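You operate a simulated robot arm through the tools that you are given. There is no shell and no other tool. Be economical: measure what you need, move in short steps, check, and stop when the job is done.

The job below is to be done with a simulated two-armed robot. You get a single attempt, and the scene is never put back.

## Task
Wipe the slatted board clean, shut the purple block in the blue counter drawer and start the teal fan.
Fine: wipe with that block. What is to be rubbed or washed off counts as gone when no trace of it is left.

It is judged by the outcome, as a careful person would: the job done as asked, and still so three seconds after it is handed in. It fails if anything else is knocked over, pushed out of place, dropped, spilled or broken.

## Robot
Two 7-joint arms with two-finger parallel grippers on one trunk, on a base that drives. Base frame: it is fixed to the floor where the robot stands at the start and does not move with it; the origin is under the middle of the robot, x ahead of it, y to its left, z up. Lengths are in mm, angles in degrees, forces in N, time in s.
The left shoulder is at the start at [50, 161, 1148], the right one opposite. With the tool pointing down near the work surface each hand reaches from about 180 to 680 mm from the robot's upright axis, wherever it stands, measured 20 degrees to its own side. Places, roughly: blue counter drawer [600, 0, 700]; dust patch [600, 100, 800]; fan button [500, -1500, 900]; inside of the blue counter drawer [600, 0, 600]; teal button [900, -200, 900]. Payload 3.43 kg a hand.
The TCP of each hand is the grasp point between the finger pads, 30 mm short of the fingertips. In the tool frame z runs along the fingers and y along their closing line. The gripper opens to 94 mm. The fingers are 28 mm wide and 10 mm thick; the gripper's body (50 by 96 mm) begins 55 mm behind the TCP.
Orientation is that of the tool frame in the base frame, as a unit quaternion [w, x, y, z]. With the fingers straight down and closing along the base's y, the tool's x points along the base's -x, its y along +y and its z along -z.

## Interface
- The arms move only by the tool nudge_tool. It takes "left_steps", "right_steps" or both (then of equal length, played together; a hand with none holds still); each is one flat list of numbers, 6 for each row, row after row: the shift along the tool's x, y, z in cm, then the turn, a rotation vector about the tool's x, y, z in degrees. In form: [dx, dy, dz, ax, ay, az, dx, dy, dz, ax, ay, az, ...]. A call has 1 to 20 rows; each row is the pose to reach, as a shift and turn from the pose commanded when the call began, along the tool's axes at that moment. "left_fingers" and "right_fingers" are, for a hand that has rows, the closure, from 0 (fully open) to 1 (shut), set as the call begins (left out, the last holds). Rows are played at 5 a second. More than 50 mm and 8.6 degrees between two rows, or a gripper value outside its range, and nothing of the call is played. Where a pose cannot be reached the arm comes as near as it can. A force on the tool above 50 N (or 10 N above the force at the start of the call, whichever is more), or a blocked arm, ends the call early, and 0.2 s more pass. Each finger travels about 45 mm/s and halts on what it meets, pressing with about 40 N; the grip force reading is that of the motor and also rises with nothing between the fingers. The clock runs only during rows and for 0.2 s after the last one: add rows that repeat a pose to give the fingers time. It gives the time, the measured TCP pose, the force on the tool (base axes), the opening and the grip force at its end, in the units of the frame above (readings bear some noise), with the torque about the TCP (base axes, N m) and any sound that the robot's microphone picked up.
- Cameras (640 x 400 px; columns grow to the right, rows downward): "scene" is now at [115.8, 1.6, 1248.8]; the picture's right is [0.02, -1.00, 0.00], its down [-0.79, -0.02, -0.62] and it looks along [0.62, 0.01, -0.79] (base axes); focal length 214 px, centre (320, 200). "left" rides on the left gripper at [76, -14, -103] in its tool frame; the picture's right is [0.18, 0.98, 0.00], its down [-0.75, 0.14, -0.64] and it looks along [-0.63, 0.12, 0.77] (tool axes); focal length 243 px, centre (320, 200). "right" rides on the right gripper at [76, 14, -103] in its tool frame; the picture's right is [-0.18, 0.98, 0.00], its down [-0.75, -0.14, -0.64] and it looks along [-0.63, -0.12, 0.77] (tool axes); focal length 243 px, centre (320, 200). There is no depth. A picture from a camera that has moved, and an enlarged one, comes with that camera's place and axes in the base frame and with its lens.
- grab_frame(camera): a new picture of that camera. It takes no simulated time.
- slide_trunk(by): slides the trunk up (or, below 0, down) by that many mm; the arms and the scene camera ride with it, the base frame stays. It gives what a move gives, with no picture.
- roll_base(legs): drives the robot by 1 to 6 legs, each [ahead, left, turn to the left] in mm, mm and degrees, along the robot's own axes; the way and the turn of a leg run together, so that a leg with both is an arc; at most 1500 mm and 180 degrees a leg. The arms and the cameras ride along, it lands a little off, and it stops where it bumps. It gives what a move gives.
- pan_tilt(pan, tilt): turns the head with the scene camera to pan (to the left, within 80 degrees either way) and tilt (down, from -29 to 69), counted from straight ahead of the robot. It gives what a move gives.
- close_up(camera, box): a new picture of the part [left, top, right, bottom] of that camera's present view, enlarged. It takes no simulated time.
- hand_in(): hands the job in; it is judged then, once.

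Work in short steps. Places have to be worked out from the pictures, the camera data and where the tool is seen: move nearer, look again, correct. Check each grasp and each placing, and mend what went wrong. You have 120 turns and 92 pictures in all, those below and enlarged ones among them. Open the grippers and draw the arms clear of the work before you hand the job in, unless the task says otherwise; then end with one line.

The tools are called by a JSON object that holds its "op" and its "data". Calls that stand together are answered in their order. nudge_tool: Moves the arms, as the interface text tells. Its arguments: {"type":"object","properties":{"left_steps":{"type":"array"},"left_fingers":{"type":"number"},"right_steps":{"type":"array"},"right_fingers":{"type":"number"}},"required":[]} The other tools are called the same way: slide_trunk (by) slides the trunk up or down; roll_base (legs) drives the base; pan_tilt (pan, tilt) turns the head that bears the scene camera; grab_frame (camera) takes a picture; close_up (camera, box) takes an enlarged picture of a part of a camera's view; hand_in () hands the job in.

At the start:

```text
time: 0.0
left_eef_pos: [365.8, 185.6, 1174.9]
left_ee_rot: [0.0, -0.001, 1.0, 0.0]
left_ft_force: [-0.2, 0.3, 0.1]
left_ft_torque: [-0.01, -0.02, 0.0]
left_opening: 94.0
left_grasp_force: 0.2
right_eef_pos: [315.5, -144.2, 1163.0]
right_ee_rot: [0.0, 0.001, 1.0, 0.0]
right_ft_force: [-0.7, 0.0, -0.8]
right_ft_torque: [-0.03, -0.01, -0.03]
right_opening: 93.9
right_grasp_force: 0.0
trunk travel left (down, up): [-175.0, 92.0]
robot x, y, heading: [-0.5, -0.2, -0.2]
head pan, tilt: [1.2, 51.8]
```

scene: 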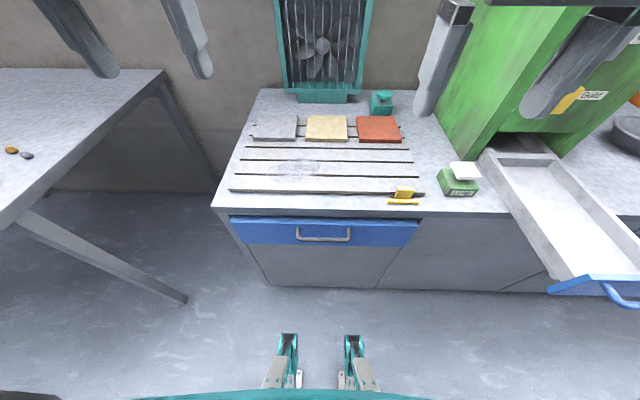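
right: 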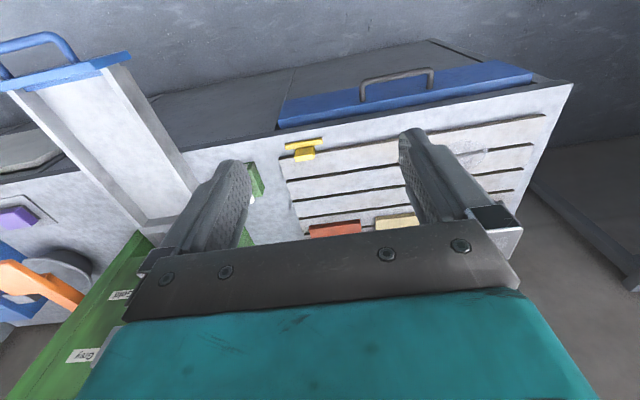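
left: 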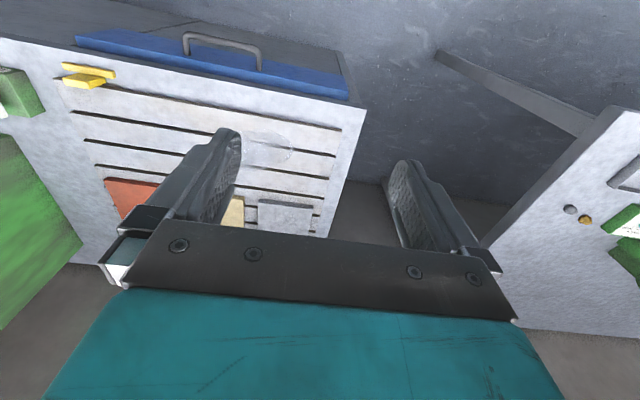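

The overview shows the counter with the dusty slats, the blue drawer and a teal fan. The purple block seems to be off to the right, so I look that way.

{"op": "pan_tilt", "data": {"pan": -50, "tilt": 35}}

{"op": "grab_frame", "data": {"camera": "scene"}}

```text
time: 1.2
left_eef_pos: [365.6, 185.0, 1174.1]
left_ee_rot: [0.0, -0.002, 1.0, 0.0]
left_ft_force: [0.0, -0.6, 0.2]
left_ft_torque: [-0.01, -0.02, 0.0]
left_opening: 93.9
left_grasp_force: 0.1
right_eef_pos: [314.8, -145.1, 1162.1]
right_ee_rot: [0.0, 0.001, 1.0, 0.0]
right_ft_force: [0.4, 0.2, -0.9]
right_ft_torque: [0.04, 0.01, 0.01]
right_opening: 94.0
right_grasp_force: 0.0
trunk travel left (down, up): [-175.0, 92.0]
robot x, y, heading: [2.4, -4.1, 0.1]
head pan, tilt: [-50.0, 35.0]
```

```text
88 pictures are left
camera scene: at [97.2, -67.4, 1273.0], right [-0.77, -0.64, 0.0], down [-0.37, 0.44, -0.82], along [0.53, -0.63, -0.57], focal length 214 px, centre (320, 200)
```

scene: 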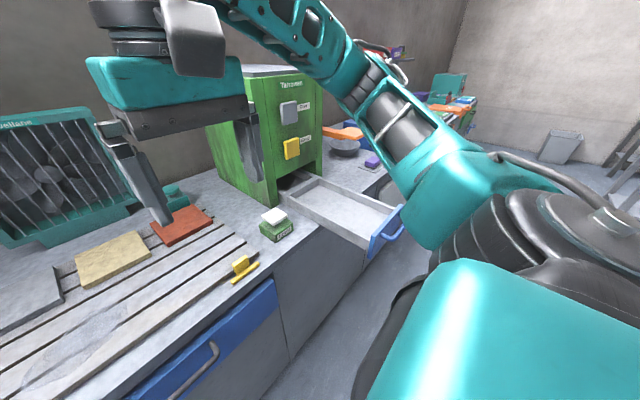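

A purple block shows past the green cabinet and its drawer; I enlarge that part and the far end.

{"op": "close_up", "data": {"camera": "scene", "box": [260, 60, 420, 200]}}

{"op": "close_up", "data": {"camera": "scene", "box": [370, 30, 500, 130]}}

{"op": "close_up", "data": {"camera": "scene", "box": [0, 80, 320, 300]}}

```text
2.86 times, centred on (340, 130) of scene
camera zoom: at [97.2, -67.4, 1273.0], right [-0.77, -0.64, 0.0], down [-0.37, 0.44, -0.82], along [0.53, -0.63, -0.57], focal length 613 px, centre (263, 400)
```

zoom: 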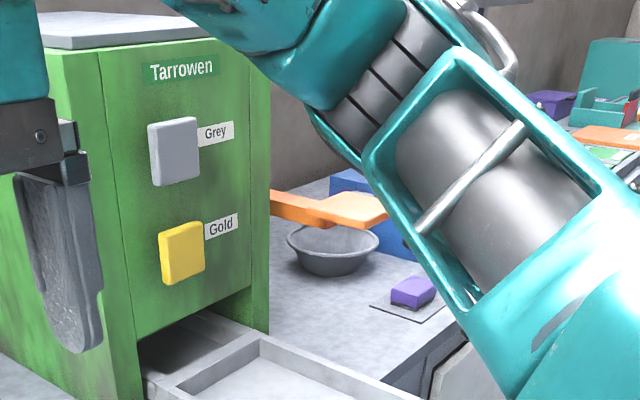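

```text
4.00 times, centred on (435, 80) of scene
camera zoom: at [97.2, -67.4, 1273.0], right [-0.77, -0.64, 0.0], down [-0.37, 0.44, -0.82], along [0.53, -0.63, -0.57], focal length 858 px, centre (-140, 680)
```

zoom: 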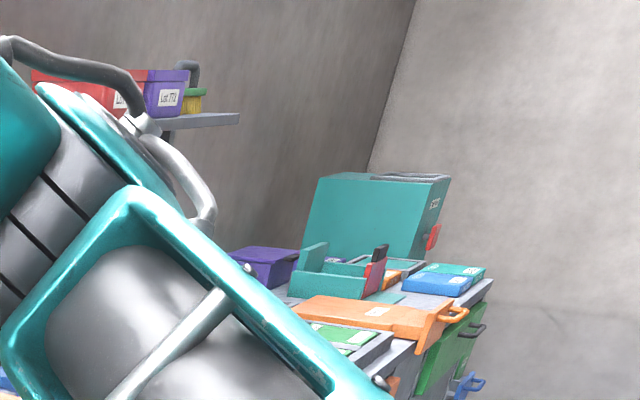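

```text
1.82 times, centred on (160, 190) of scene
camera zoom: at [97.2, -67.4, 1273.0], right [-0.77, -0.64, 0.0], down [-0.37, 0.44, -0.82], along [0.53, -0.63, -0.57], focal length 390 px, centre (611, 218)
```

zoom: 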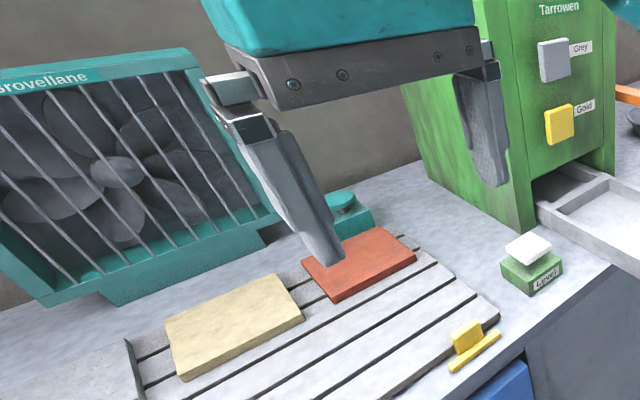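

The block sits at about [540, -1005] on a mat; the open drawer of the green cabinet sticks out to x≈250 near y=-577. I back off and then drive sideways to the block.

{"op": "roll_base", "data": {"legs": [[-350, 0, 0], [0, -850, 0]]}}

{"op": "pan_tilt", "data": {"pan": -15, "tilt": 35}}

{"op": "grab_frame", "data": {"camera": "scene"}}

```text
time: 7.6
left_eef_pos: [11.1, -663.1, 1174.5]
left_ee_rot: [0.0, -0.004, 1.0, 0.0]
left_ft_force: [-0.2, -0.5, -0.3]
left_ft_torque: [-0.01, -0.01, 0.01]
left_opening: 94.0
left_grasp_force: 0.1
right_eef_pos: [-36.5, -995.3, 1162.0]
right_ee_rot: [0.0, -0.004, 1.0, 0.0]
right_ft_force: [0.3, 0.3, -0.7]
right_ft_torque: [-0.01, -0.01, 0.01]
right_opening: 94.1
right_grasp_force: 0.0
trunk travel left (down, up): [-175.0, 92.0]
robot x, y, heading: [-354.3, -852.1, 0.3]
head pan, tilt: [-50.0, 35.0]
```

```text
time: 8.6
left_eef_pos: [10.2, -664.0, 1173.1]
left_ee_rot: [0.0, -0.004, 1.0, 0.0]
left_ft_force: [0.1, -0.5, 1.0]
left_ft_torque: [0.0, 0.02, 0.04]
left_opening: 93.9
left_grasp_force: 0.1
right_eef_pos: [-37.4, -995.3, 1161.6]
right_ee_rot: [0.0, -0.002, 1.0, 0.0]
right_ft_force: [-0.6, 0.1, -0.3]
right_ft_torque: [-0.01, -0.03, 0.03]
right_opening: 93.9
right_grasp_force: 0.2
trunk travel left (down, up): [-175.0, 92.0]
robot x, y, heading: [-354.4, -851.6, 0.3]
head pan, tilt: [-15.0, 35.0]
```

```text
84 pictures are left
camera scene: at [-227.7, -873.9, 1273.0], right [-0.25, -0.97, 0.0], down [-0.56, 0.14, -0.82], along [0.79, -0.21, -0.57], focal length 214 px, centre (320, 200)
```

scene: 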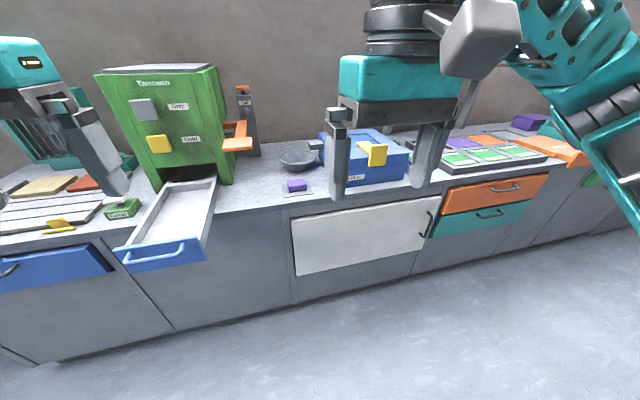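

The block is at about [537, -978]. I drive near it so the right hand can reach it, keeping clear of the open drawer at left.

{"op": "roll_base", "data": {"legs": [[0, -60, 0], [390, 0, 0]]}}

{"op": "grab_frame", "data": {"camera": "right"}}

{"op": "pan_tilt", "data": {"pan": -45, "tilt": 20}}

{"op": "grab_frame", "data": {"camera": "scene"}}

```text
time: 11.6
left_eef_pos: [399.1, -718.8, 1172.6]
left_ee_rot: [0.0, -0.007, 1.0, 0.0]
left_ft_force: [0.2, 0.7, -0.6]
left_ft_torque: [-0.05, -0.01, -0.02]
left_opening: 94.1
left_grasp_force: 0.1
right_eef_pos: [352.4, -1050.6, 1162.1]
right_ee_rot: [0.0, -0.006, 1.0, 0.0]
right_ft_force: [0.4, 0.6, 0.4]
right_ft_torque: [0.01, -0.02, 0.0]
right_opening: 94.0
right_grasp_force: 0.0
trunk travel left (down, up): [-175.0, 92.0]
robot x, y, heading: [36.4, -911.1, 0.9]
head pan, tilt: [-15.0, 35.0]
```

```text
83 pictures are left
camera right: at [275.4, -1034.3, 1264.3], right [0.17, 0.98, 0.0], down [0.76, -0.13, 0.64], along [0.63, -0.11, -0.77], focal length 243 px, centre (320, 200)
```

right: 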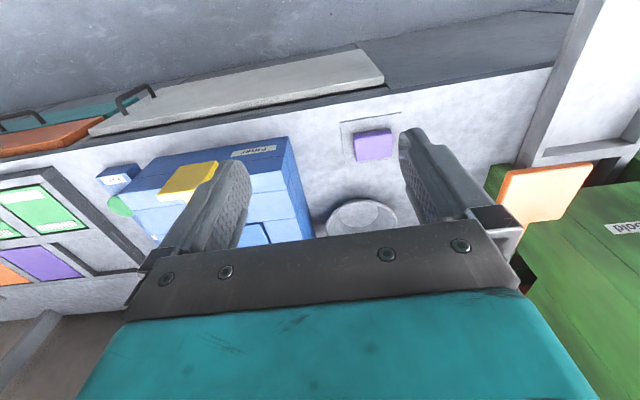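

```text
time: 12.6
left_eef_pos: [399.2, -718.7, 1174.5]
left_ee_rot: [0.0, -0.007, 1.0, 0.0]
left_ft_force: [0.5, -0.5, -0.5]
left_ft_torque: [0.02, -0.04, -0.01]
left_opening: 94.2
left_grasp_force: 0.1
right_eef_pos: [352.2, -1049.9, 1163.6]
right_ee_rot: [0.0, -0.006, 1.0, -0.001]
right_ft_force: [-0.1, -0.4, 0.3]
right_ft_torque: [0.01, -0.02, -0.03]
right_opening: 94.3
right_grasp_force: 0.0
trunk travel left (down, up): [-175.0, 92.0]
robot x, y, heading: [36.6, -903.4, 0.9]
head pan, tilt: [-45.0, 20.0]
```

```text
82 pictures are left
camera scene: at [142.6, -972.9, 1296.8], right [-0.7, -0.72, 0.0], down [-0.25, 0.24, -0.94], along [0.67, -0.66, -0.34], focal length 214 px, centre (320, 200)
```

scene: 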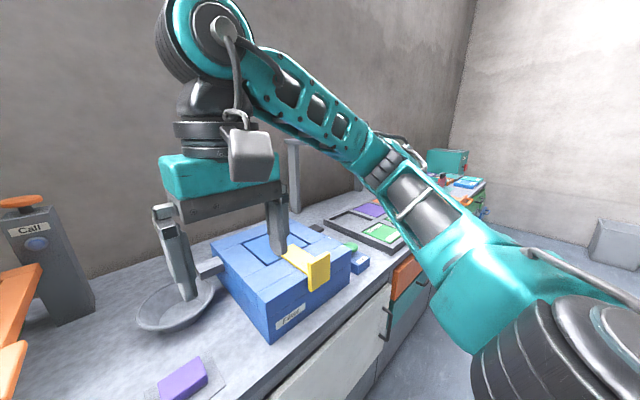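

I check the label on the blue box and the small box with a green button beyond, then work out the block's position.

{"op": "close_up", "data": {"camera": "scene", "box": [200, 200, 440, 350]}}

{"op": "close_up", "data": {"camera": "right", "box": [60, 100, 440, 270]}}

```text
2.67 times, centred on (320, 275) of scene
camera zoom: at [142.6, -972.9, 1296.8], right [-0.7, -0.72, 0.0], down [-0.25, 0.24, -0.94], along [0.67, -0.66, -0.34], focal length 572 px, centre (320, 0)
```

zoom: 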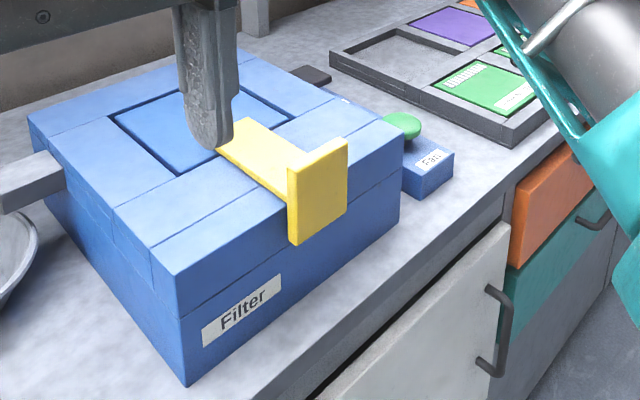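

```text
1.68 times, centred on (250, 185) of right
camera zoom: at [275.0, -1034.4, 1264.4], right [0.17, 0.98, 0.0], down [0.75, -0.13, 0.64], along [0.63, -0.11, -0.77], focal length 409 px, centre (438, 225)
```

zoom: 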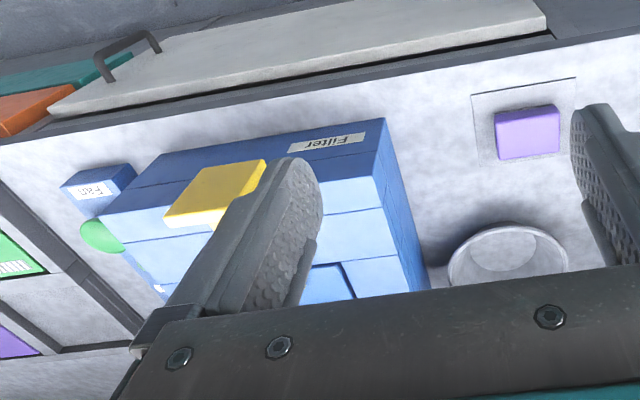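

The button by the blue filter box is labelled "Fan"; the teal one by the teal fan needs a closer look later. The block is at about [513, -970], so I bring the right hand above it and look again.

{"op": "nudge_tool", "data": {"right_steps": [0, 4.2, 0, 0, 0, 0, 0, 8.5, 0, 0, 0, 0, -4.3, 8.5, 2, 0, 0, 0, -8.6, 8.5, 5, 0, 0, 0, -11.8, 8.5, 8.5, 0, 0, 0, -11.8, 8.5, 13, 0, 0, 0, -11.8, 8.5, 17, 0, 0, 0, -11.8, 8.5, 20, 0, 0, 0], "right_fingers": 0}}

{"op": "grab_frame", "data": {"camera": "right"}}

```text
refused: row 4 steps farther than a row can; nothing moved
```

```text
79 pictures are left
camera right: at [275.0, -1034.4, 1264.4], right [0.17, 0.98, 0.0], down [0.75, -0.13, 0.64], along [0.63, -0.11, -0.77], focal length 243 px, centre (320, 200)
```

right: 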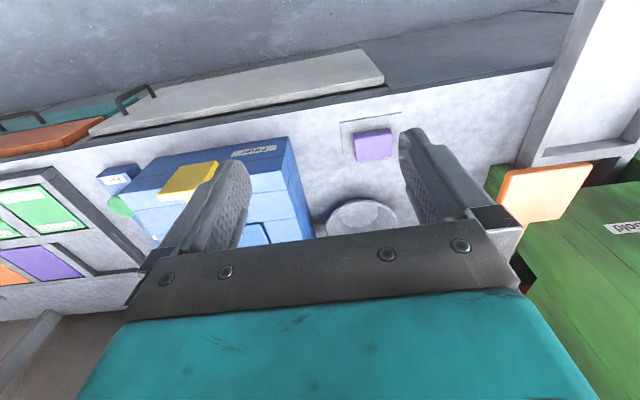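

The call was refused because one row stepped too far, so I shorten the rows.

{"op": "nudge_tool", "data": {"right_steps": [0, 4.2, 0, 0, 0, 0, 0, 8.5, 0, 0, 0, 0, -4, 8.5, 2, 0, 0, 0, -8, 8.5, 4, 0, 0, 0, -11.8, 8.5, 7, 0, 0, 0, -11.8, 8.5, 11, 0, 0, 0, -11.8, 8.5, 15, 0, 0, 0, -11.8, 8.5, 19, 0, 0, 0], "right_fingers": 0}}

{"op": "grab_frame", "data": {"camera": "right"}}

```text
time: 14.4
left_eef_pos: [398.4, -718.4, 1173.7]
left_ee_rot: [0.0, -0.007, 1.0, 0.0]
left_ft_force: [-0.3, 1.1, -0.1]
left_ft_torque: [0.02, 0.0, 0.03]
left_opening: 94.1
left_grasp_force: 0.1
right_eef_pos: [469.3, -962.7, 969.9]
right_ee_rot: [0.0, -0.005, 1.0, 0.001]
right_ft_force: [0.0, 0.3, 0.7]
right_ft_torque: [-0.01, 0.01, 0.02]
right_opening: 94.3
right_grasp_force: 0.1
trunk travel left (down, up): [-175.0, 92.0]
robot x, y, heading: [39.1, -910.3, 0.7]
head pan, tilt: [-45.0, 20.0]
```

```text
78 pictures are left
camera right: at [391.5, -946.9, 1072.4], right [0.17, 0.98, 0.0], down [0.75, -0.13, 0.64], along [0.63, -0.11, -0.77], focal length 243 px, centre (320, 200)
```

right: 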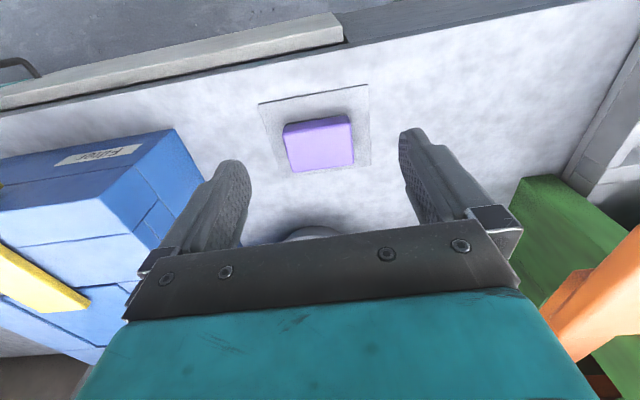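

The block is about 53 x 72 mm, squared with the base axes, centred at about [517, -969]. I move over it and stop a little above to check.

{"op": "nudge_tool", "data": {"right_steps": [-2.4, -0.3, 3, 0, 0, 0, -4.8, -0.7, 6, 0, 0, 0, -4.8, -0.7, 8.8, 0, 0, 0, -4.8, -0.7, 8.8, 0, 0, 0]}}

{"op": "grab_frame", "data": {"camera": "right"}}

{"op": "pan_tilt", "data": {"pan": -8, "tilt": 45}}

{"op": "grab_frame", "data": {"camera": "scene"}}

```text
time: 15.4
left_eef_pos: [398.9, -717.8, 1173.6]
left_ee_rot: [0.0, -0.007, 1.0, -0.001]
left_ft_force: [-0.4, -0.1, -0.1]
left_ft_torque: [-0.01, 0.0, 0.01]
left_opening: 94.1
left_grasp_force: 0.0
right_eef_pos: [518.1, -968.5, 882.6]
right_ee_rot: [-0.001, -0.005, 1.0, 0.001]
right_ft_force: [0.1, -0.7, -0.5]
right_ft_torque: [-0.01, 0.0, 0.01]
right_opening: 94.2
right_grasp_force: 0.0
trunk travel left (down, up): [-175.0, 92.0]
robot x, y, heading: [34.8, -907.6, 0.8]
head pan, tilt: [-45.0, 20.0]
```

```text
77 pictures are left
camera right: at [439.8, -952.7, 984.8], right [0.17, 0.98, 0.0], down [0.75, -0.13, 0.64], along [0.63, -0.11, -0.77], focal length 243 px, centre (320, 200)
```

right: 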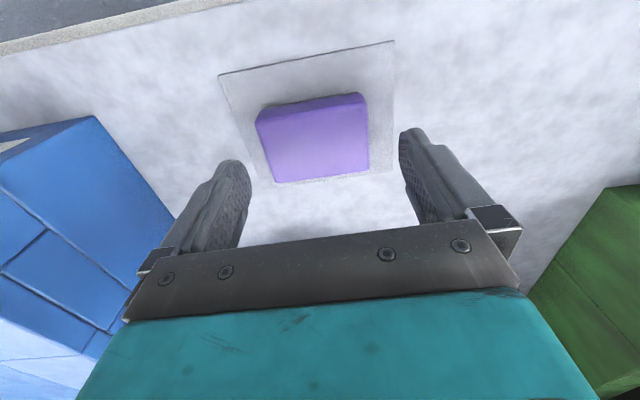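

```text
time: 16.4
left_eef_pos: [398.5, -719.1, 1173.7]
left_ee_rot: [-0.001, -0.007, 1.0, -0.001]
left_ft_force: [0.3, -0.4, 0.6]
left_ft_torque: [-0.03, -0.04, 0.0]
left_opening: 94.0
left_grasp_force: 0.1
right_eef_pos: [515.7, -968.7, 882.9]
right_ee_rot: [0.0, -0.005, 1.0, 0.0]
right_ft_force: [0.2, 0.4, 0.0]
right_ft_torque: [0.04, -0.03, -0.02]
right_opening: 94.2
right_grasp_force: 0.1
trunk travel left (down, up): [-175.0, 92.0]
robot x, y, heading: [36.5, -912.0, 0.8]
head pan, tilt: [-8.0, 45.0]
```

```text
76 pictures are left
camera scene: at [156.6, -918.4, 1258.2], right [-0.13, -0.99, 0.0], down [-0.7, 0.09, -0.71], along [0.7, -0.09, -0.71], focal length 214 px, centre (320, 200)
```

scene: 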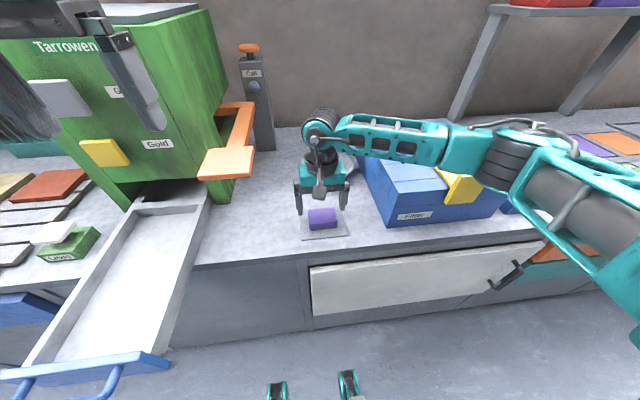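

The block is centred between the open fingers. I lower until the fingertips flank it, just above the mat.

{"op": "nudge_tool", "data": {"right_steps": [-0.2, 0, 2, 0, 0, 0, -0.2, 0, 3.9, 0, 0, 0, -0.2, 0, 3.9, 0, 0, 0]}}

{"op": "grab_frame", "data": {"camera": "right"}}

```text
time: 17.2
left_eef_pos: [398.9, -719.8, 1174.8]
left_ee_rot: [0.0, -0.007, 1.0, 0.0]
left_ft_force: [0.4, -0.4, -0.1]
left_ft_torque: [0.01, 0.02, 0.04]
left_opening: 94.1
left_grasp_force: 0.1
right_eef_pos: [518.9, -969.2, 845.5]
right_ee_rot: [0.001, -0.005, 1.0, 0.0]
right_ft_force: [0.6, 0.6, -0.4]
right_ft_torque: [-0.01, -0.06, 0.02]
right_opening: 93.9
right_grasp_force: 0.0
trunk travel left (down, up): [-175.0, 92.0]
robot x, y, heading: [36.8, -910.5, 0.7]
head pan, tilt: [-8.0, 45.0]
```

```text
75 pictures are left
camera right: at [441.4, -953.4, 946.6], right [0.17, 0.98, 0.0], down [0.75, -0.13, 0.64], along [0.63, -0.11, -0.77], focal length 243 px, centre (320, 200)
```

right: 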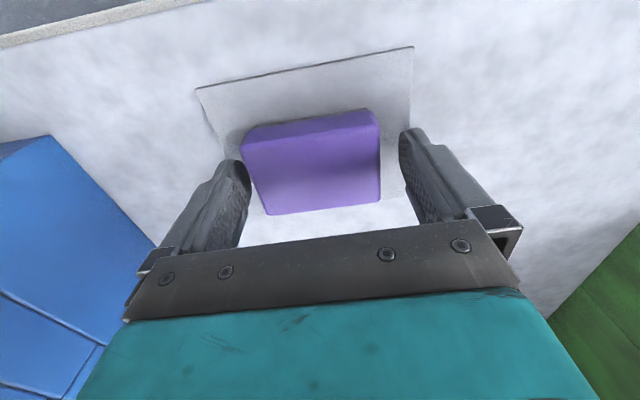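

The fingers straddle the block. I close and then lift in a separate call.

{"op": "nudge_tool", "data": {"right_steps": [0, 0, 0, 0, 0, 0, 0, 0, 0, 0, 0, 0, 0, 0, 0, 0, 0, 0, 0, 0, 0, 0, 0, 0, 0, 0, 0, 0, 0, 0], "right_fingers": 1}}

{"op": "nudge_tool", "data": {"right_steps": [0, 0, -3, 0, 0, 0, 0, 0, -7, 0, 0, 0, 0, 0, -11, 0, 0, 0]}}

{"op": "grab_frame", "data": {"camera": "right"}}

```text
time: 18.4
left_eef_pos: [397.9, -719.0, 1172.5]
left_ee_rot: [0.0, -0.007, 1.0, 0.0]
left_ft_force: [-0.1, 0.4, -0.4]
left_ft_torque: [-0.03, 0.05, 0.03]
left_opening: 93.8
left_grasp_force: 0.0
right_eef_pos: [518.6, -968.3, 844.4]
right_ee_rot: [0.001, -0.005, 1.0, 0.001]
right_ft_force: [0.4, 0.9, -0.1]
right_ft_torque: [-0.02, -0.02, 0.0]
right_opening: 73.3
right_grasp_force: 40.3
trunk travel left (down, up): [-175.0, 92.0]
robot x, y, heading: [37.1, -904.2, 0.9]
head pan, tilt: [-8.0, 45.0]
```

```text
time: 19.2
left_eef_pos: [399.4, -719.4, 1174.8]
left_ee_rot: [-0.001, -0.007, 1.0, -0.001]
left_ft_force: [0.0, 0.0, 0.7]
left_ft_torque: [-0.04, -0.03, -0.01]
left_opening: 94.0
left_grasp_force: 0.0
right_eef_pos: [519.4, -969.2, 955.8]
right_ee_rot: [0.001, -0.005, 1.0, 0.0]
right_ft_force: [-0.9, -0.4, -1.0]
right_ft_torque: [-0.03, -0.03, 0.0]
right_opening: 72.6
right_grasp_force: 39.8
trunk travel left (down, up): [-175.0, 92.0]
robot x, y, heading: [38.3, -907.5, 0.6]
head pan, tilt: [-8.0, 45.0]
```

```text
74 pictures are left
camera right: at [442.2, -954.0, 1057.6], right [0.17, 0.98, 0.0], down [0.75, -0.13, 0.64], along [0.63, -0.11, -0.77], focal length 243 px, centre (320, 200)
```

right: 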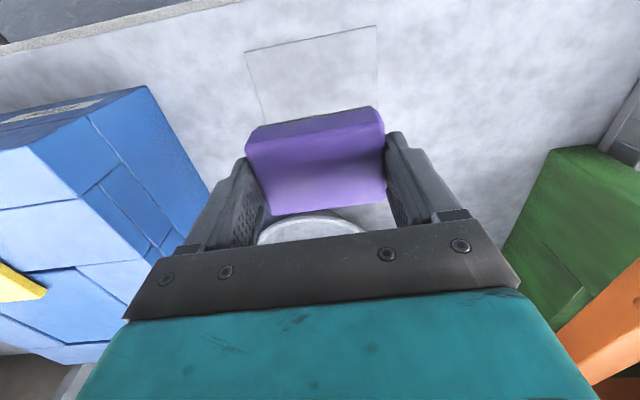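

The block is held (opening 73 mm, block lifted off the mat). I raise it, then back off, go left and return to the counter by the slats.

{"op": "nudge_tool", "data": {"right_steps": [3, 0, -4, 0, 0, 0, 6, 0, -8, 0, 0, 0, 9, 0, -12, 0, 0, 0, 12, 0, -15, 0, 0, 0]}}

{"op": "roll_base", "data": {"legs": [[-390, 0, 0], [0, 1110, 0], [340, 0, 0]]}}

{"op": "pan_tilt", "data": {"pan": 0, "tilt": 50}}

{"op": "grab_frame", "data": {"camera": "scene"}}

{"op": "close_up", "data": {"camera": "scene", "box": [220, 60, 540, 260]}}

```text
time: 20.2
left_eef_pos: [398.5, -719.6, 1174.1]
left_ee_rot: [0.0, -0.007, 1.0, 0.001]
left_ft_force: [-0.3, 1.6, 0.3]
left_ft_torque: [0.02, -0.02, 0.01]
left_opening: 93.9
left_grasp_force: 0.0
right_eef_pos: [401.5, -970.6, 1105.2]
right_ee_rot: [0.0, -0.005, 1.0, -0.001]
right_ft_force: [0.7, 0.5, -0.5]
right_ft_torque: [-0.02, 0.02, 0.04]
right_opening: 72.9
right_grasp_force: 40.0
trunk travel left (down, up): [-175.0, 92.0]
robot x, y, heading: [37.9, -907.2, 0.8]
head pan, tilt: [-8.0, 45.0]
```

```text
time: 29.8
left_eef_pos: [338.5, 393.3, 1174.1]
left_ee_rot: [0.0, -0.007, 1.0, 0.0]
left_ft_force: [0.0, 0.7, -0.4]
left_ft_torque: [-0.03, 0.0, 0.02]
left_opening: 94.3
left_grasp_force: 0.0
right_eef_pos: [340.7, 140.7, 1105.5]
right_ee_rot: [-0.001, -0.006, 1.0, 0.0]
right_ft_force: [-0.1, 0.7, 0.3]
right_ft_torque: [-0.03, 0.0, -0.03]
right_opening: 73.4
right_grasp_force: 39.8
trunk travel left (down, up): [-175.0, 92.0]
robot x, y, heading: [-21.3, 198.1, 0.8]
head pan, tilt: [-8.0, 45.0]
```

```text
time: 30.5
left_eef_pos: [338.4, 393.3, 1173.7]
left_ee_rot: [0.0, -0.007, 1.0, 0.001]
left_ft_force: [0.5, 1.1, 0.6]
left_ft_torque: [-0.02, -0.02, 0.03]
left_opening: 94.0
left_grasp_force: 0.1
right_eef_pos: [341.8, 141.6, 1103.9]
right_ee_rot: [0.0, -0.006, 1.0, 0.0]
right_ft_force: [0.5, 0.7, -0.8]
right_ft_torque: [-0.01, -0.01, 0.01]
right_opening: 73.0
right_grasp_force: 40.4
trunk travel left (down, up): [-175.0, 92.0]
robot x, y, heading: [-25.1, 201.7, 0.6]
head pan, tilt: [0.0, 50.0]
```

```text
73 pictures are left
camera scene: at [92.2, 204.1, 1251.3], right [0.01, -1.0, 0.0], down [-0.77, -0.01, -0.64], along [0.64, 0.01, -0.77], focal length 214 px, centre (320, 200)
```

scene: 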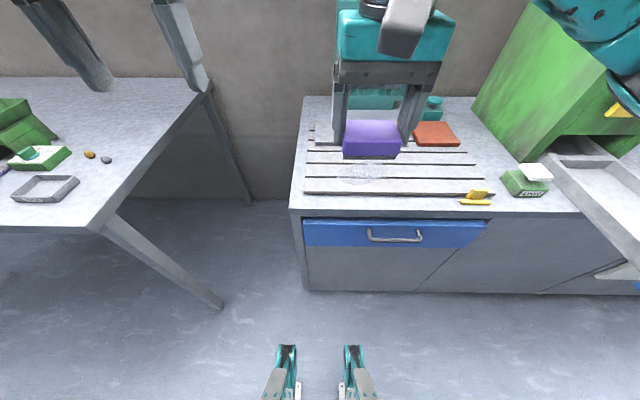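

```text
2.00 times, centred on (380, 160) of scene
camera zoom: at [92.2, 204.1, 1251.3], right [0.01, -1.0, 0.0], down [-0.77, -0.01, -0.64], along [0.64, 0.01, -0.77], focal length 429 px, centre (200, 280)
```

zoom: 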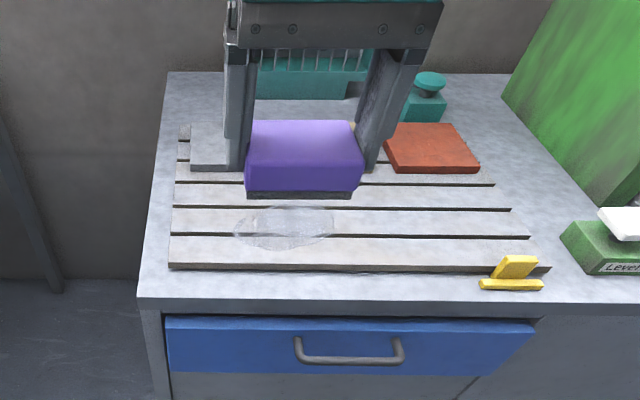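

The dust is an ellipse about [557, 86], roughly ±78 in y and ±48 in x; the tiles start near x=690, so there is room. I drive 70 mm nearer and bring the block over it.

{"op": "roll_base", "data": {"legs": [[70, 0, 0]]}}

{"op": "nudge_tool", "data": {"right_steps": [-4, -1.5, 2, 0, 0, 0, -8, -3, 4, 0, 0, 0, -11, -4.5, 7, 0, 0, 0, -13.5, -5.5, 11, 0, 0, 0, -13.5, -5.5, 15, 0, 0, 0, -13.5, -5.5, 19, 0, 0, 0, -13.5, -5.5, 22, 0, 0, 0]}}

{"op": "grab_frame", "data": {"camera": "scene"}}

{"op": "grab_frame", "data": {"camera": "right"}}

```text
time: 31.5
left_eef_pos: [409.0, 393.4, 1174.5]
left_ee_rot: [0.001, -0.007, 1.0, 0.0]
left_ft_force: [-0.1, -1.1, 0.4]
left_ft_torque: [0.02, 0.03, -0.01]
left_opening: 93.8
left_grasp_force: 0.0
right_eef_pos: [411.1, 142.3, 1105.2]
right_ee_rot: [0.0, -0.006, 1.0, -0.001]
right_ft_force: [1.2, 0.1, -1.0]
right_ft_torque: [0.0, 0.04, -0.01]
right_opening: 73.2
right_grasp_force: 40.0
trunk travel left (down, up): [-175.0, 92.0]
robot x, y, heading: [45.1, 203.5, 0.6]
head pan, tilt: [0.0, 50.0]
```

```text
time: 33.1
left_eef_pos: [408.8, 394.8, 1173.6]
left_ee_rot: [0.0, -0.007, 1.0, 0.0]
left_ft_force: [-0.1, 0.1, -0.5]
left_ft_torque: [-0.02, 0.01, 0.0]
left_opening: 94.2
left_grasp_force: 0.1
right_eef_pos: [545.1, 88.7, 884.9]
right_ee_rot: [0.001, -0.006, 1.0, 0.0]
right_ft_force: [0.3, -0.3, -0.4]
right_ft_torque: [0.0, 0.02, -0.01]
right_opening: 72.8
right_grasp_force: 40.0
trunk travel left (down, up): [-175.0, 92.0]
robot x, y, heading: [46.2, 203.4, 0.5]
head pan, tilt: [0.0, 50.0]
```

```text
71 pictures are left
camera scene: at [162.6, 205.0, 1251.3], right [0.01, -1.0, 0.0], down [-0.77, -0.01, -0.64], along [0.64, 0.01, -0.77], focal length 214 px, centre (320, 200)
```

scene: 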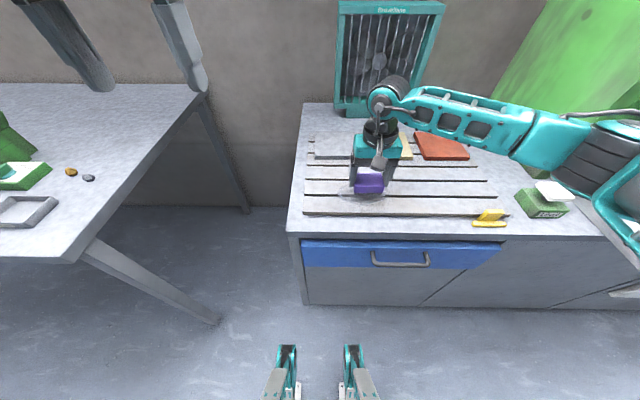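

```text
70 pictures are left
camera right: at [467.8, 104.5, 986.2], right [0.17, 0.98, 0.0], down [0.75, -0.13, 0.64], along [0.63, -0.11, -0.77], focal length 243 px, centre (320, 200)
```

right: 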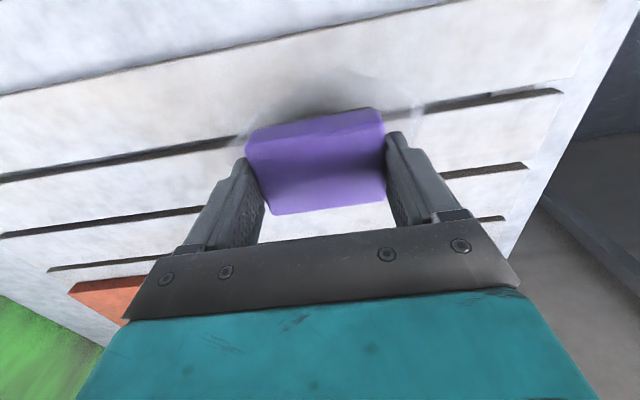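

The block hangs over the dust. I lower it gently until contact shows in the force.

{"op": "nudge_tool", "data": {"right_steps": [0, 0, 1.5, 0, 0, 0, 0, 0, 2.6, 0, 0, 0, 0, 0, 2.9, 0, 0, 0, 0, 0, 2.9, 0, 0, 0]}}

{"op": "nudge_tool", "data": {"right_steps": [0, 0, 0.2, 0, 0, 0, 0, 0, 0.2, 0, 0, 0]}}

```text
time: 34.1
left_eef_pos: [405.2, 393.0, 1174.9]
left_ee_rot: [0.002, -0.007, 1.0, 0.0]
left_ft_force: [-0.6, -0.8, -0.9]
left_ft_torque: [0.0, 0.01, 0.02]
left_opening: 94.1
left_grasp_force: 0.1
right_eef_pos: [546.0, 88.4, 859.9]
right_ee_rot: [0.003, -0.006, 1.0, 0.001]
right_ft_force: [-4.9, -5.0, 29.4]
right_ft_torque: [-0.32, 0.67, 0.07]
right_opening: 73.2
right_grasp_force: 40.0
trunk travel left (down, up): [-175.0, 92.0]
robot x, y, heading: [40.4, 205.1, 0.6]
head pan, tilt: [0.0, 50.0]
```

```text
time: 34.7
left_eef_pos: [405.8, 392.9, 1174.6]
left_ee_rot: [0.001, -0.006, 1.0, 0.0]
left_ft_force: [0.2, -0.1, -0.3]
left_ft_torque: [0.01, -0.03, -0.02]
left_opening: 93.7
left_grasp_force: 0.1
right_eef_pos: [545.5, 89.8, 857.9]
right_ee_rot: [0.005, -0.007, 1.0, 0.001]
right_ft_force: [-6.0, -5.0, 33.5]
right_ft_torque: [-0.26, 0.06, 0.0]
right_opening: 73.0
right_grasp_force: 39.9
trunk travel left (down, up): [-175.0, 92.0]
robot x, y, heading: [47.8, 204.3, 0.6]
head pan, tilt: [0.0, 50.0]
```

Contact at about TCP z=860 with ~33 N. I ease off to a lighter press and sweep along the slats in two rows.

{"op": "nudge_tool", "data": {"right_steps": [0, 0, -0.3, 0, 0, 0, 0, 3, -0.3, 0, 0, 0, 0, 6, -0.3, 0, 0, 0, 0, 8.5, -0.3, 0, 0, 0, -2.5, 8.5, -0.3, 0, 0, 0, -2.5, 5.5, -0.3, 0, 0, 0, -2.5, 2.5, -0.3, 0, 0, 0, -2.5, -0.5, -0.3, 0, 0, 0, -2.5, -3.5, -0.3, 0, 0, 0, -2.5, -6.5, -0.3, 0, 0, 0, -2.5, -9, -0.3, 0, 0, 0, -4.5, -9, -0.3, 0, 0, 0, -4.5, -6, -0.3, 0, 0, 0, -4.5, -3, -0.3, 0, 0, 0, -4.5, 0, -0.3, 0, 0, 0, -4.5, 3, -0.3, 0, 0, 0, -4.5, 6, -0.3, 0, 0, 0, -4.5, 8.5, -0.3, 0, 0, 0]}}

{"op": "grab_frame", "data": {"camera": "scene"}}

```text
time: 38.5
left_eef_pos: [405.8, 392.8, 1174.3]
left_ee_rot: [0.0, -0.007, 1.0, 0.0]
left_ft_force: [-0.5, -0.1, -0.4]
left_ft_torque: [0.02, 0.02, -0.03]
left_opening: 94.1
left_grasp_force: 0.1
right_eef_pos: [588.8, 177.3, 857.2]
right_ee_rot: [0.001, -0.006, 1.0, 0.001]
right_ft_force: [-0.8, -5.6, 20.6]
right_ft_torque: [-0.6, -0.28, -0.02]
right_opening: 73.3
right_grasp_force: 39.6
trunk travel left (down, up): [-175.0, 92.0]
robot x, y, heading: [46.2, 204.0, 0.9]
head pan, tilt: [0.0, 50.0]
```

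```text
69 pictures are left
camera scene: at [160.4, 205.0, 1251.5], right [0.01, -1.0, 0.0], down [-0.76, -0.01, -0.64], along [0.64, 0.01, -0.76], focal length 214 px, centre (320, 200)
```

scene: 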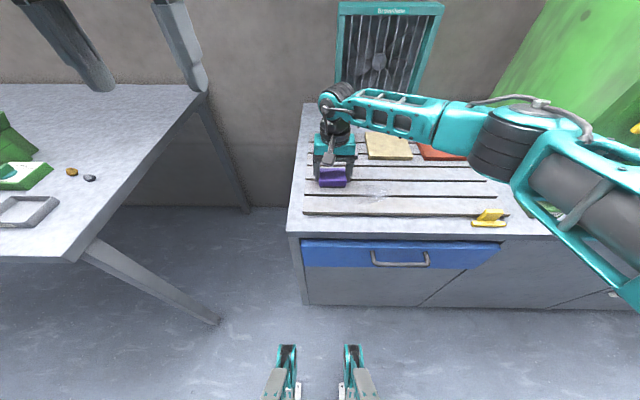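

Most of the patch seems to be gone. I enlarge the board to see what is left.

{"op": "close_up", "data": {"camera": "scene", "box": [290, 140, 530, 240]}}

```text
2.67 times, centred on (410, 190) of scene
camera zoom: at [160.4, 205.0, 1251.5], right [0.01, -1.0, 0.0], down [-0.76, -0.01, -0.64], along [0.64, 0.01, -0.76], focal length 572 px, centre (80, 227)
```

zoom: 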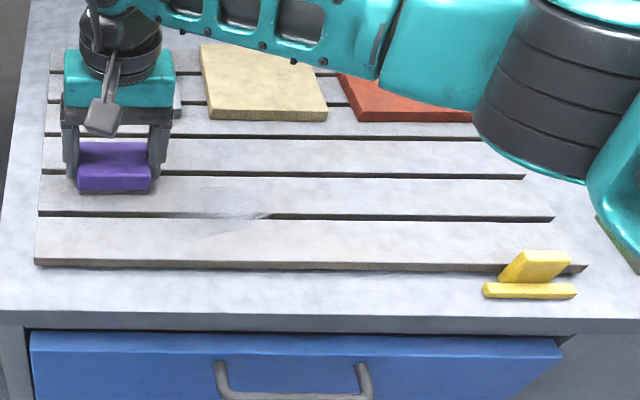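

A streak is left at about [530, 45], across the front slot. I sweep rows at x≈523 and x≈510.

{"op": "nudge_tool", "data": {"right_steps": [3, -1, 0, 0, 0, 0, 6, -2, 0, 0, 0, 0, 6.7, -4, 0, 0, 0, 0, 6.7, -7, 0, 0, 0, 0, 6.7, -10, 0, 0, 0, 0, 6.7, -13, 0, 0, 0, 0, 6.7, -16, 0, 0, 0, 0, 6.7, -18.5, 0, 0, 0, 0, 8, -18.5, 0, 0, 0, 0, 8, -15.5, 0, 0, 0, 0, 8, -12.5, 0, 0, 0, 0, 8, -9.5, 0, 0, 0, 0, 8, -6.5, 0, 0, 0, 0, 8, -3.5, 0, 0, 0, 0, 8, -1, 0, 0, 0, 0, 5.5, -1, 0, 0, 0, 0]}}

{"op": "close_up", "data": {"camera": "scene", "box": [290, 140, 530, 240]}}

```text
time: 41.9
left_eef_pos: [407.9, 394.3, 1173.3]
left_ee_rot: [0.001, -0.007, 1.0, 0.0]
left_ft_force: [-0.2, -0.4, -0.8]
left_ft_torque: [-0.02, -0.05, -0.01]
left_opening: 94.0
left_grasp_force: 0.0
right_eef_pos: [534.0, 166.6, 856.6]
right_ee_rot: [-0.001, -0.008, 1.0, 0.0]
right_ft_force: [-1.4, 1.4, 2.6]
right_ft_torque: [-0.07, -0.1, 0.01]
right_opening: 72.8
right_grasp_force: 40.0
trunk travel left (down, up): [-175.0, 92.0]
robot x, y, heading: [45.2, 204.8, 0.9]
head pan, tilt: [0.0, 50.0]
```

```text
2.67 times, centred on (410, 190) of scene
camera zoom: at [162.1, 205.3, 1251.1], right [0.01, -1.0, 0.0], down [-0.77, -0.01, -0.64], along [0.64, 0.01, -0.77], focal length 572 px, centre (80, 227)
```

zoom: 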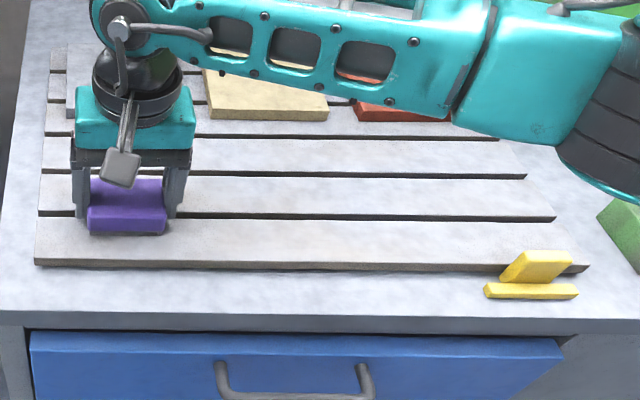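

The board looks clean now. I lift the block away and inspect closely.

{"op": "nudge_tool", "data": {"right_steps": [0, 0, -4, 0, 0, 0, 0, 0, -8, 0, 0, 0, 0, 0, -12, 0, 0, 0, 0, 0, -16, 0, 0, 0, 0, 0, -20, 0, 0, 0, 3, 0, -23, 0, 0, 0, 7, 0, -25, 0, 0, 0, 11, 0, -26, 0, 0, 0]}}

{"op": "close_up", "data": {"camera": "scene", "box": [290, 130, 530, 260]}}

{"op": "grab_frame", "data": {"camera": "right"}}

```text
time: 43.7
left_eef_pos: [407.9, 393.4, 1174.6]
left_ee_rot: [0.002, -0.008, 1.0, 0.0]
left_ft_force: [-0.4, 0.4, -0.9]
left_ft_torque: [0.02, 0.02, -0.01]
left_opening: 93.9
left_grasp_force: 0.1
right_eef_pos: [425.0, 162.7, 1119.0]
right_ee_rot: [0.002, -0.006, 1.0, 0.0]
right_ft_force: [-1.0, -0.3, -1.4]
right_ft_torque: [0.03, -0.02, 0.0]
right_opening: 73.4
right_grasp_force: 40.0
trunk travel left (down, up): [-175.0, 92.0]
robot x, y, heading: [43.8, 202.7, 0.8]
head pan, tilt: [0.0, 50.0]
```

```text
2.67 times, centred on (410, 195) of scene
camera zoom: at [162.1, 205.1, 1251.3], right [0.01, -1.0, 0.0], down [-0.77, -0.01, -0.64], along [0.64, 0.01, -0.77], focal length 572 px, centre (80, 213)
```

zoom: 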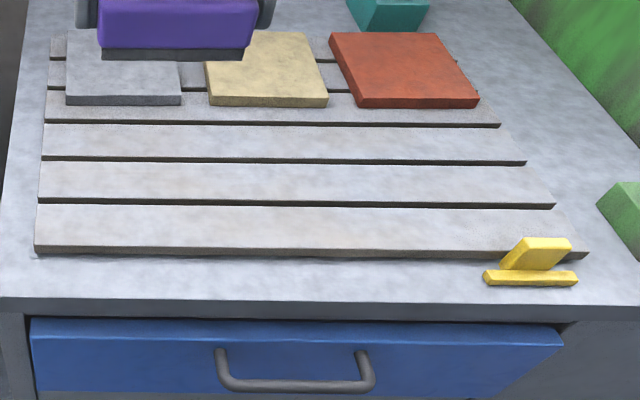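

```text
65 pictures are left
camera right: at [347.5, 178.6, 1220.3], right [0.17, 0.98, 0.0], down [0.75, -0.13, 0.64], along [0.63, -0.11, -0.77], focal length 243 px, centre (320, 200)
```

right: 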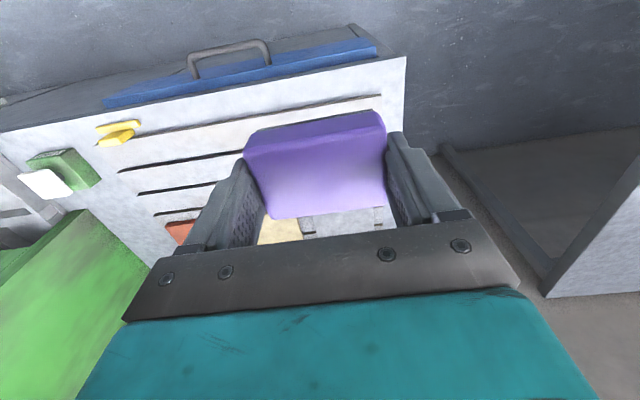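

The board is clean. Now for the drawer: I back off, line up so that the left hand can take the handle, and lower the trunk.

{"op": "roll_base", "data": {"legs": [[-270, 0, -0.8], [0, -255, 0]]}}

{"op": "slide_trunk", "data": {"by": -150}}

{"op": "nudge_tool", "data": {"left_steps": [0, 0, 0, -4.62, -4.62, 4.62, 0, 0, 0, -9.24, -9.24, 9.24, 0, 0, 0, -13.86, -13.86, 13.86, 0, 0, 0, -18.48, -18.48, 18.48, 0, 0, 0, -23.1, -23.1, 23.1, 0, 0, 0, -27.72, -27.72, 27.72, 0, 0, 0, -32.34, -32.34, 32.34, 0, 0, 0, -36.96, -36.96, 36.96, 0, 0, 0, -41.58, -41.58, 41.58, 0, 0, 0, -46.2, -46.2, 46.2, 0, 0, 0, -50.82, -50.82, 50.82, 0, 0, 0, -55.44, -55.44, 55.44, 0, 0, 0, -60.06, -60.06, 60.06, 0, 0, 0, -64.68, -64.68, 64.68, 0, 0, 0, -69.3, -69.3, 69.3, 0, 0, 0, -69.3, -69.3, 69.3], "left_fingers": 0.3}}

{"op": "grab_frame", "data": {"camera": "left"}}

{"op": "grab_frame", "data": {"camera": "scene"}}

```text
time: 47.1
left_eef_pos: [135.6, 133.8, 1174.5]
left_ee_rot: [0.0, -0.005, 1.0, 0.001]
left_ft_force: [0.6, 0.2, -1.0]
left_ft_torque: [0.02, 0.01, -0.03]
left_opening: 94.1
left_grasp_force: 0.0
right_eef_pos: [152.5, -97.4, 1116.5]
right_ee_rot: [-0.001, -0.004, 1.0, 0.001]
right_ft_force: [0.5, -0.3, -2.0]
right_ft_torque: [-0.04, -0.07, -0.01]
right_opening: 73.0
right_grasp_force: 40.1
trunk travel left (down, up): [-175.0, 92.0]
robot x, y, heading: [-229.6, -56.0, 0.3]
head pan, tilt: [0.0, 50.0]
```

```text
time: 48.8
left_eef_pos: [136.2, 133.6, 1024.4]
left_ee_rot: [0.0, -0.005, 1.0, 0.0]
left_ft_force: [0.0, 0.1, -0.7]
left_ft_torque: [-0.02, 0.0, -0.05]
left_opening: 93.9
left_grasp_force: 0.1
right_eef_pos: [152.5, -97.5, 967.0]
right_ee_rot: [0.0, -0.004, 1.0, 0.001]
right_ft_force: [-0.2, -0.3, -0.4]
right_ft_torque: [-0.01, 0.02, 0.01]
right_opening: 72.9
right_grasp_force: 39.5
trunk travel left (down, up): [-25.0, 242.0]
robot x, y, heading: [-227.1, -54.7, 0.3]
head pan, tilt: [0.0, 50.0]
```

```text
time: 52.2
left_eef_pos: [212.2, 95.5, 1053.7]
left_ee_rot: [0.498, 0.498, 0.501, 0.503]
left_ft_force: [-0.2, -0.4, -0.3]
left_ft_torque: [0.03, -0.02, -0.01]
left_opening: 65.6
left_grasp_force: 0.1
left hand out of reach, approached as far as the arm can: row 10, 11, 12, 13, 14, 15, 16
right_eef_pos: [152.3, -96.5, 968.5]
right_ee_rot: [0.0, -0.003, 1.0, 0.0]
right_ft_force: [-0.1, 0.7, -1.9]
right_ft_torque: [0.01, 0.02, -0.01]
right_opening: 73.0
right_grasp_force: 39.6
trunk travel left (down, up): [-25.0, 242.0]
robot x, y, heading: [-230.5, -53.8, 0.2]
head pan, tilt: [0.0, 50.0]
```

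```text
64 pictures are left
camera left: at [108.9, 172.0, 1040.7], right [0.0, 0.18, 0.98], down [-0.64, -0.76, 0.14], along [0.77, -0.62, 0.12], focal length 243 px, centre (320, 200)
```

left: 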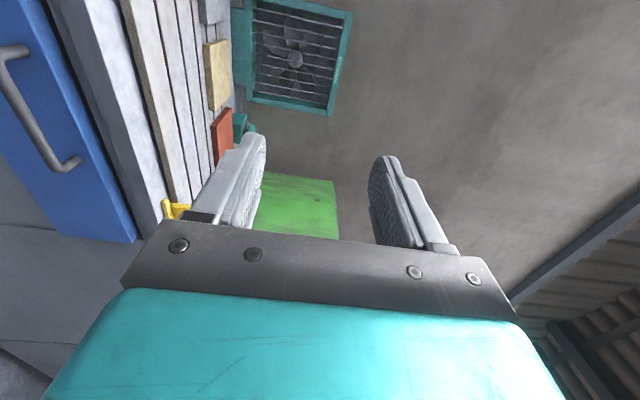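

```text
63 pictures are left
camera scene: at [-110.6, -53.6, 1101.2], right [0.01, -1.0, 0.0], down [-0.77, -0.01, -0.64], along [0.64, 0.01, -0.77], focal length 214 px, centre (320, 200)
```

scene: 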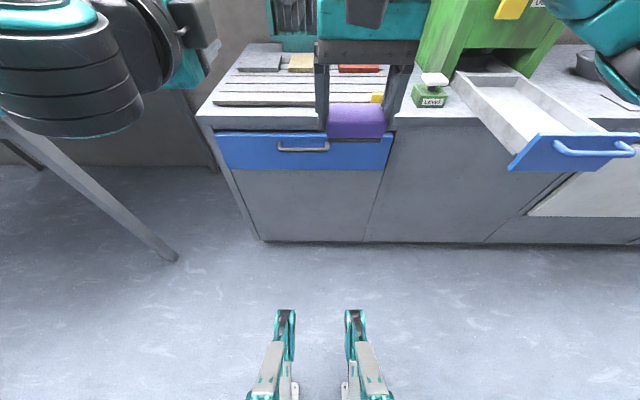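

The hand points forward now. Both cameras place the handle bar at about [406, -3, 718]. I move partway first to see from which pose the shifts count.

{"op": "nudge_tool", "data": {"left_steps": [0, -2, 4, 0, 0, 0, -1, -6, 6, 0, 0, 0, -2, -10, 8, 0, 0, 0, -3, -14, 8, 0, 0, 0, -5, -17, 8, 0, 0, 0, -5, -17, 8, 0, 0, 0]}}

```text
time: 53.6
left_eef_pos: [297.6, 49.9, 880.3]
left_ee_rot: [0.498, 0.497, 0.502, 0.503]
left_ft_force: [-0.2, -0.6, -0.4]
left_ft_torque: [0.0, 0.02, -0.04]
left_opening: 65.7
left_grasp_force: 0.1
right_eef_pos: [152.7, -97.8, 967.4]
right_ee_rot: [0.0, -0.003, 1.0, 0.0]
right_ft_force: [-0.4, 0.8, -1.6]
right_ft_torque: [0.0, 0.01, 0.01]
right_opening: 72.9
right_grasp_force: 39.3
trunk travel left (down, up): [-25.0, 242.0]
robot x, y, heading: [-227.9, -53.6, 0.7]
head pan, tilt: [0.0, 50.0]
```

Shifts count from the reached pose. I lower to the handle's height in front of it, and shift the right hand aside to the right.

{"op": "nudge_tool", "data": {"left_steps": [0, -1, 0, 0, 0, 0, 0, -4, 0, 0, 0, 0, -1.5, -7, 0.7, 0, 0, 0, -3, -10, 1.4, 0, 0, 0, -5, -13, 2.2, 0, 0, 0, -5, -16.2, 2.2, 0, 0, 0, -5, -16.2, 2.2, 0, 0, 0], "right_steps": [0, -3, 0, 0, 0, 0, 0, -6, 0, 0, 0, 0, 0, -9, 0, 0, 0, 0, 0, -12, 0, 0, 0, 0, 0, -14, 0, 0, 0, 0, 0, -14, 0, 0, 0, 0, 0, -14, 0, 0, 0, 0]}}

{"op": "grab_frame", "data": {"camera": "left"}}

{"op": "grab_frame", "data": {"camera": "scene"}}

```text
time: 55.2
left_eef_pos: [321.7, 1.2, 719.8]
left_ee_rot: [0.498, 0.497, 0.502, 0.502]
left_ft_force: [-0.1, 0.0, 0.0]
left_ft_torque: [-0.02, 0.03, -0.04]
left_opening: 65.7
left_grasp_force: 0.0
right_eef_pos: [152.0, -234.1, 969.5]
right_ee_rot: [-0.001, -0.003, 1.0, 0.0]
right_ft_force: [0.0, 0.8, -1.6]
right_ft_torque: [0.02, 0.04, 0.02]
right_opening: 73.0
right_grasp_force: 40.1
trunk travel left (down, up): [-25.0, 242.0]
robot x, y, heading: [-228.7, -54.3, 0.4]
head pan, tilt: [0.0, 50.0]
```

```text
62 pictures are left
camera left: at [217.4, 76.8, 705.1], right [0.0, 0.18, 0.98], down [-0.64, -0.76, 0.14], along [0.77, -0.62, 0.12], focal length 243 px, centre (320, 200)
```

left: 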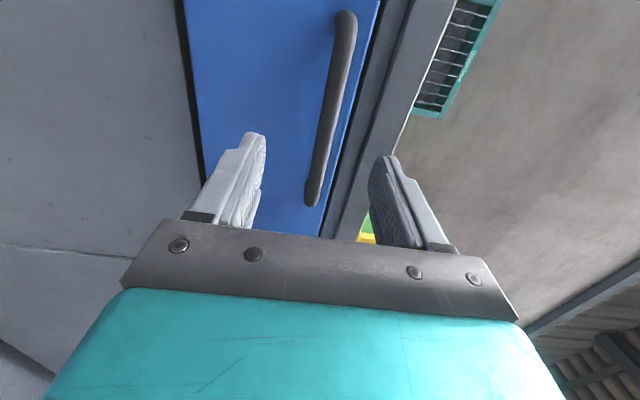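

```text
61 pictures are left
camera scene: at [-110.6, -53.5, 1101.2], right [0.01, -1.0, 0.0], down [-0.77, -0.01, -0.64], along [0.64, 0.01, -0.77], focal length 214 px, centre (320, 200)
```

scene: 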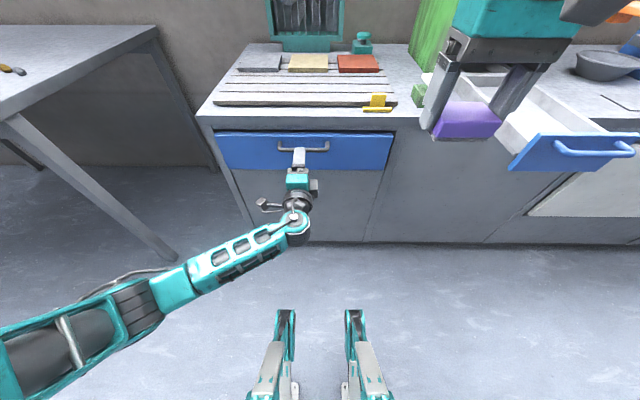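

The bar's height is about 725 and it lies between the fingers' planes. I raise 4 mm and advance 60 mm.

{"op": "nudge_tool", "data": {"left_steps": [0, 0.4, 2, 0, 0, 0, 0, 0.4, 4, 0, 0, 0, 0, 0.4, 6, 0, 0, 0, 0, 0.4, 6, 0, 0, 0]}}

{"op": "grab_frame", "data": {"camera": "left"}}

```text
time: 56.2
left_eef_pos: [381.5, -0.3, 722.5]
left_ee_rot: [0.499, 0.497, 0.502, 0.502]
left_ft_force: [-0.8, 0.6, 0.3]
left_ft_torque: [-0.04, 0.01, 0.0]
left_opening: 65.7
left_grasp_force: 0.1
right_eef_pos: [152.2, -236.1, 968.5]
right_ee_rot: [0.0, -0.004, 1.0, 0.002]
right_ft_force: [-0.8, 0.6, -1.0]
right_ft_torque: [0.01, 0.01, -0.04]
right_opening: 72.9
right_grasp_force: 40.4
trunk travel left (down, up): [-25.0, 242.0]
robot x, y, heading: [-226.4, -53.8, 0.4]
head pan, tilt: [0.0, 50.0]
```

```text
60 pictures are left
camera left: at [277.0, 74.7, 709.1], right [0.0, 0.18, 0.98], down [-0.64, -0.76, 0.14], along [0.77, -0.62, 0.12], focal length 243 px, centre (320, 200)
```

left: 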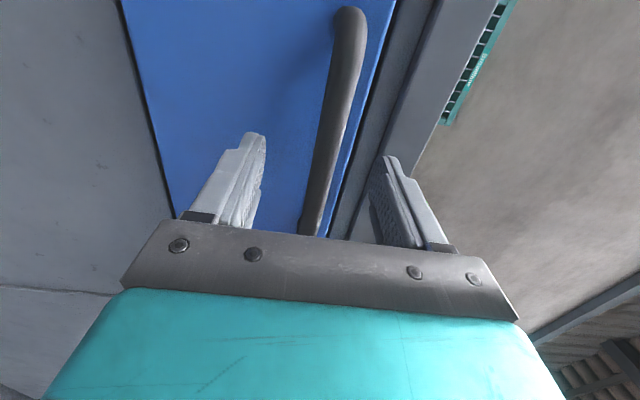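

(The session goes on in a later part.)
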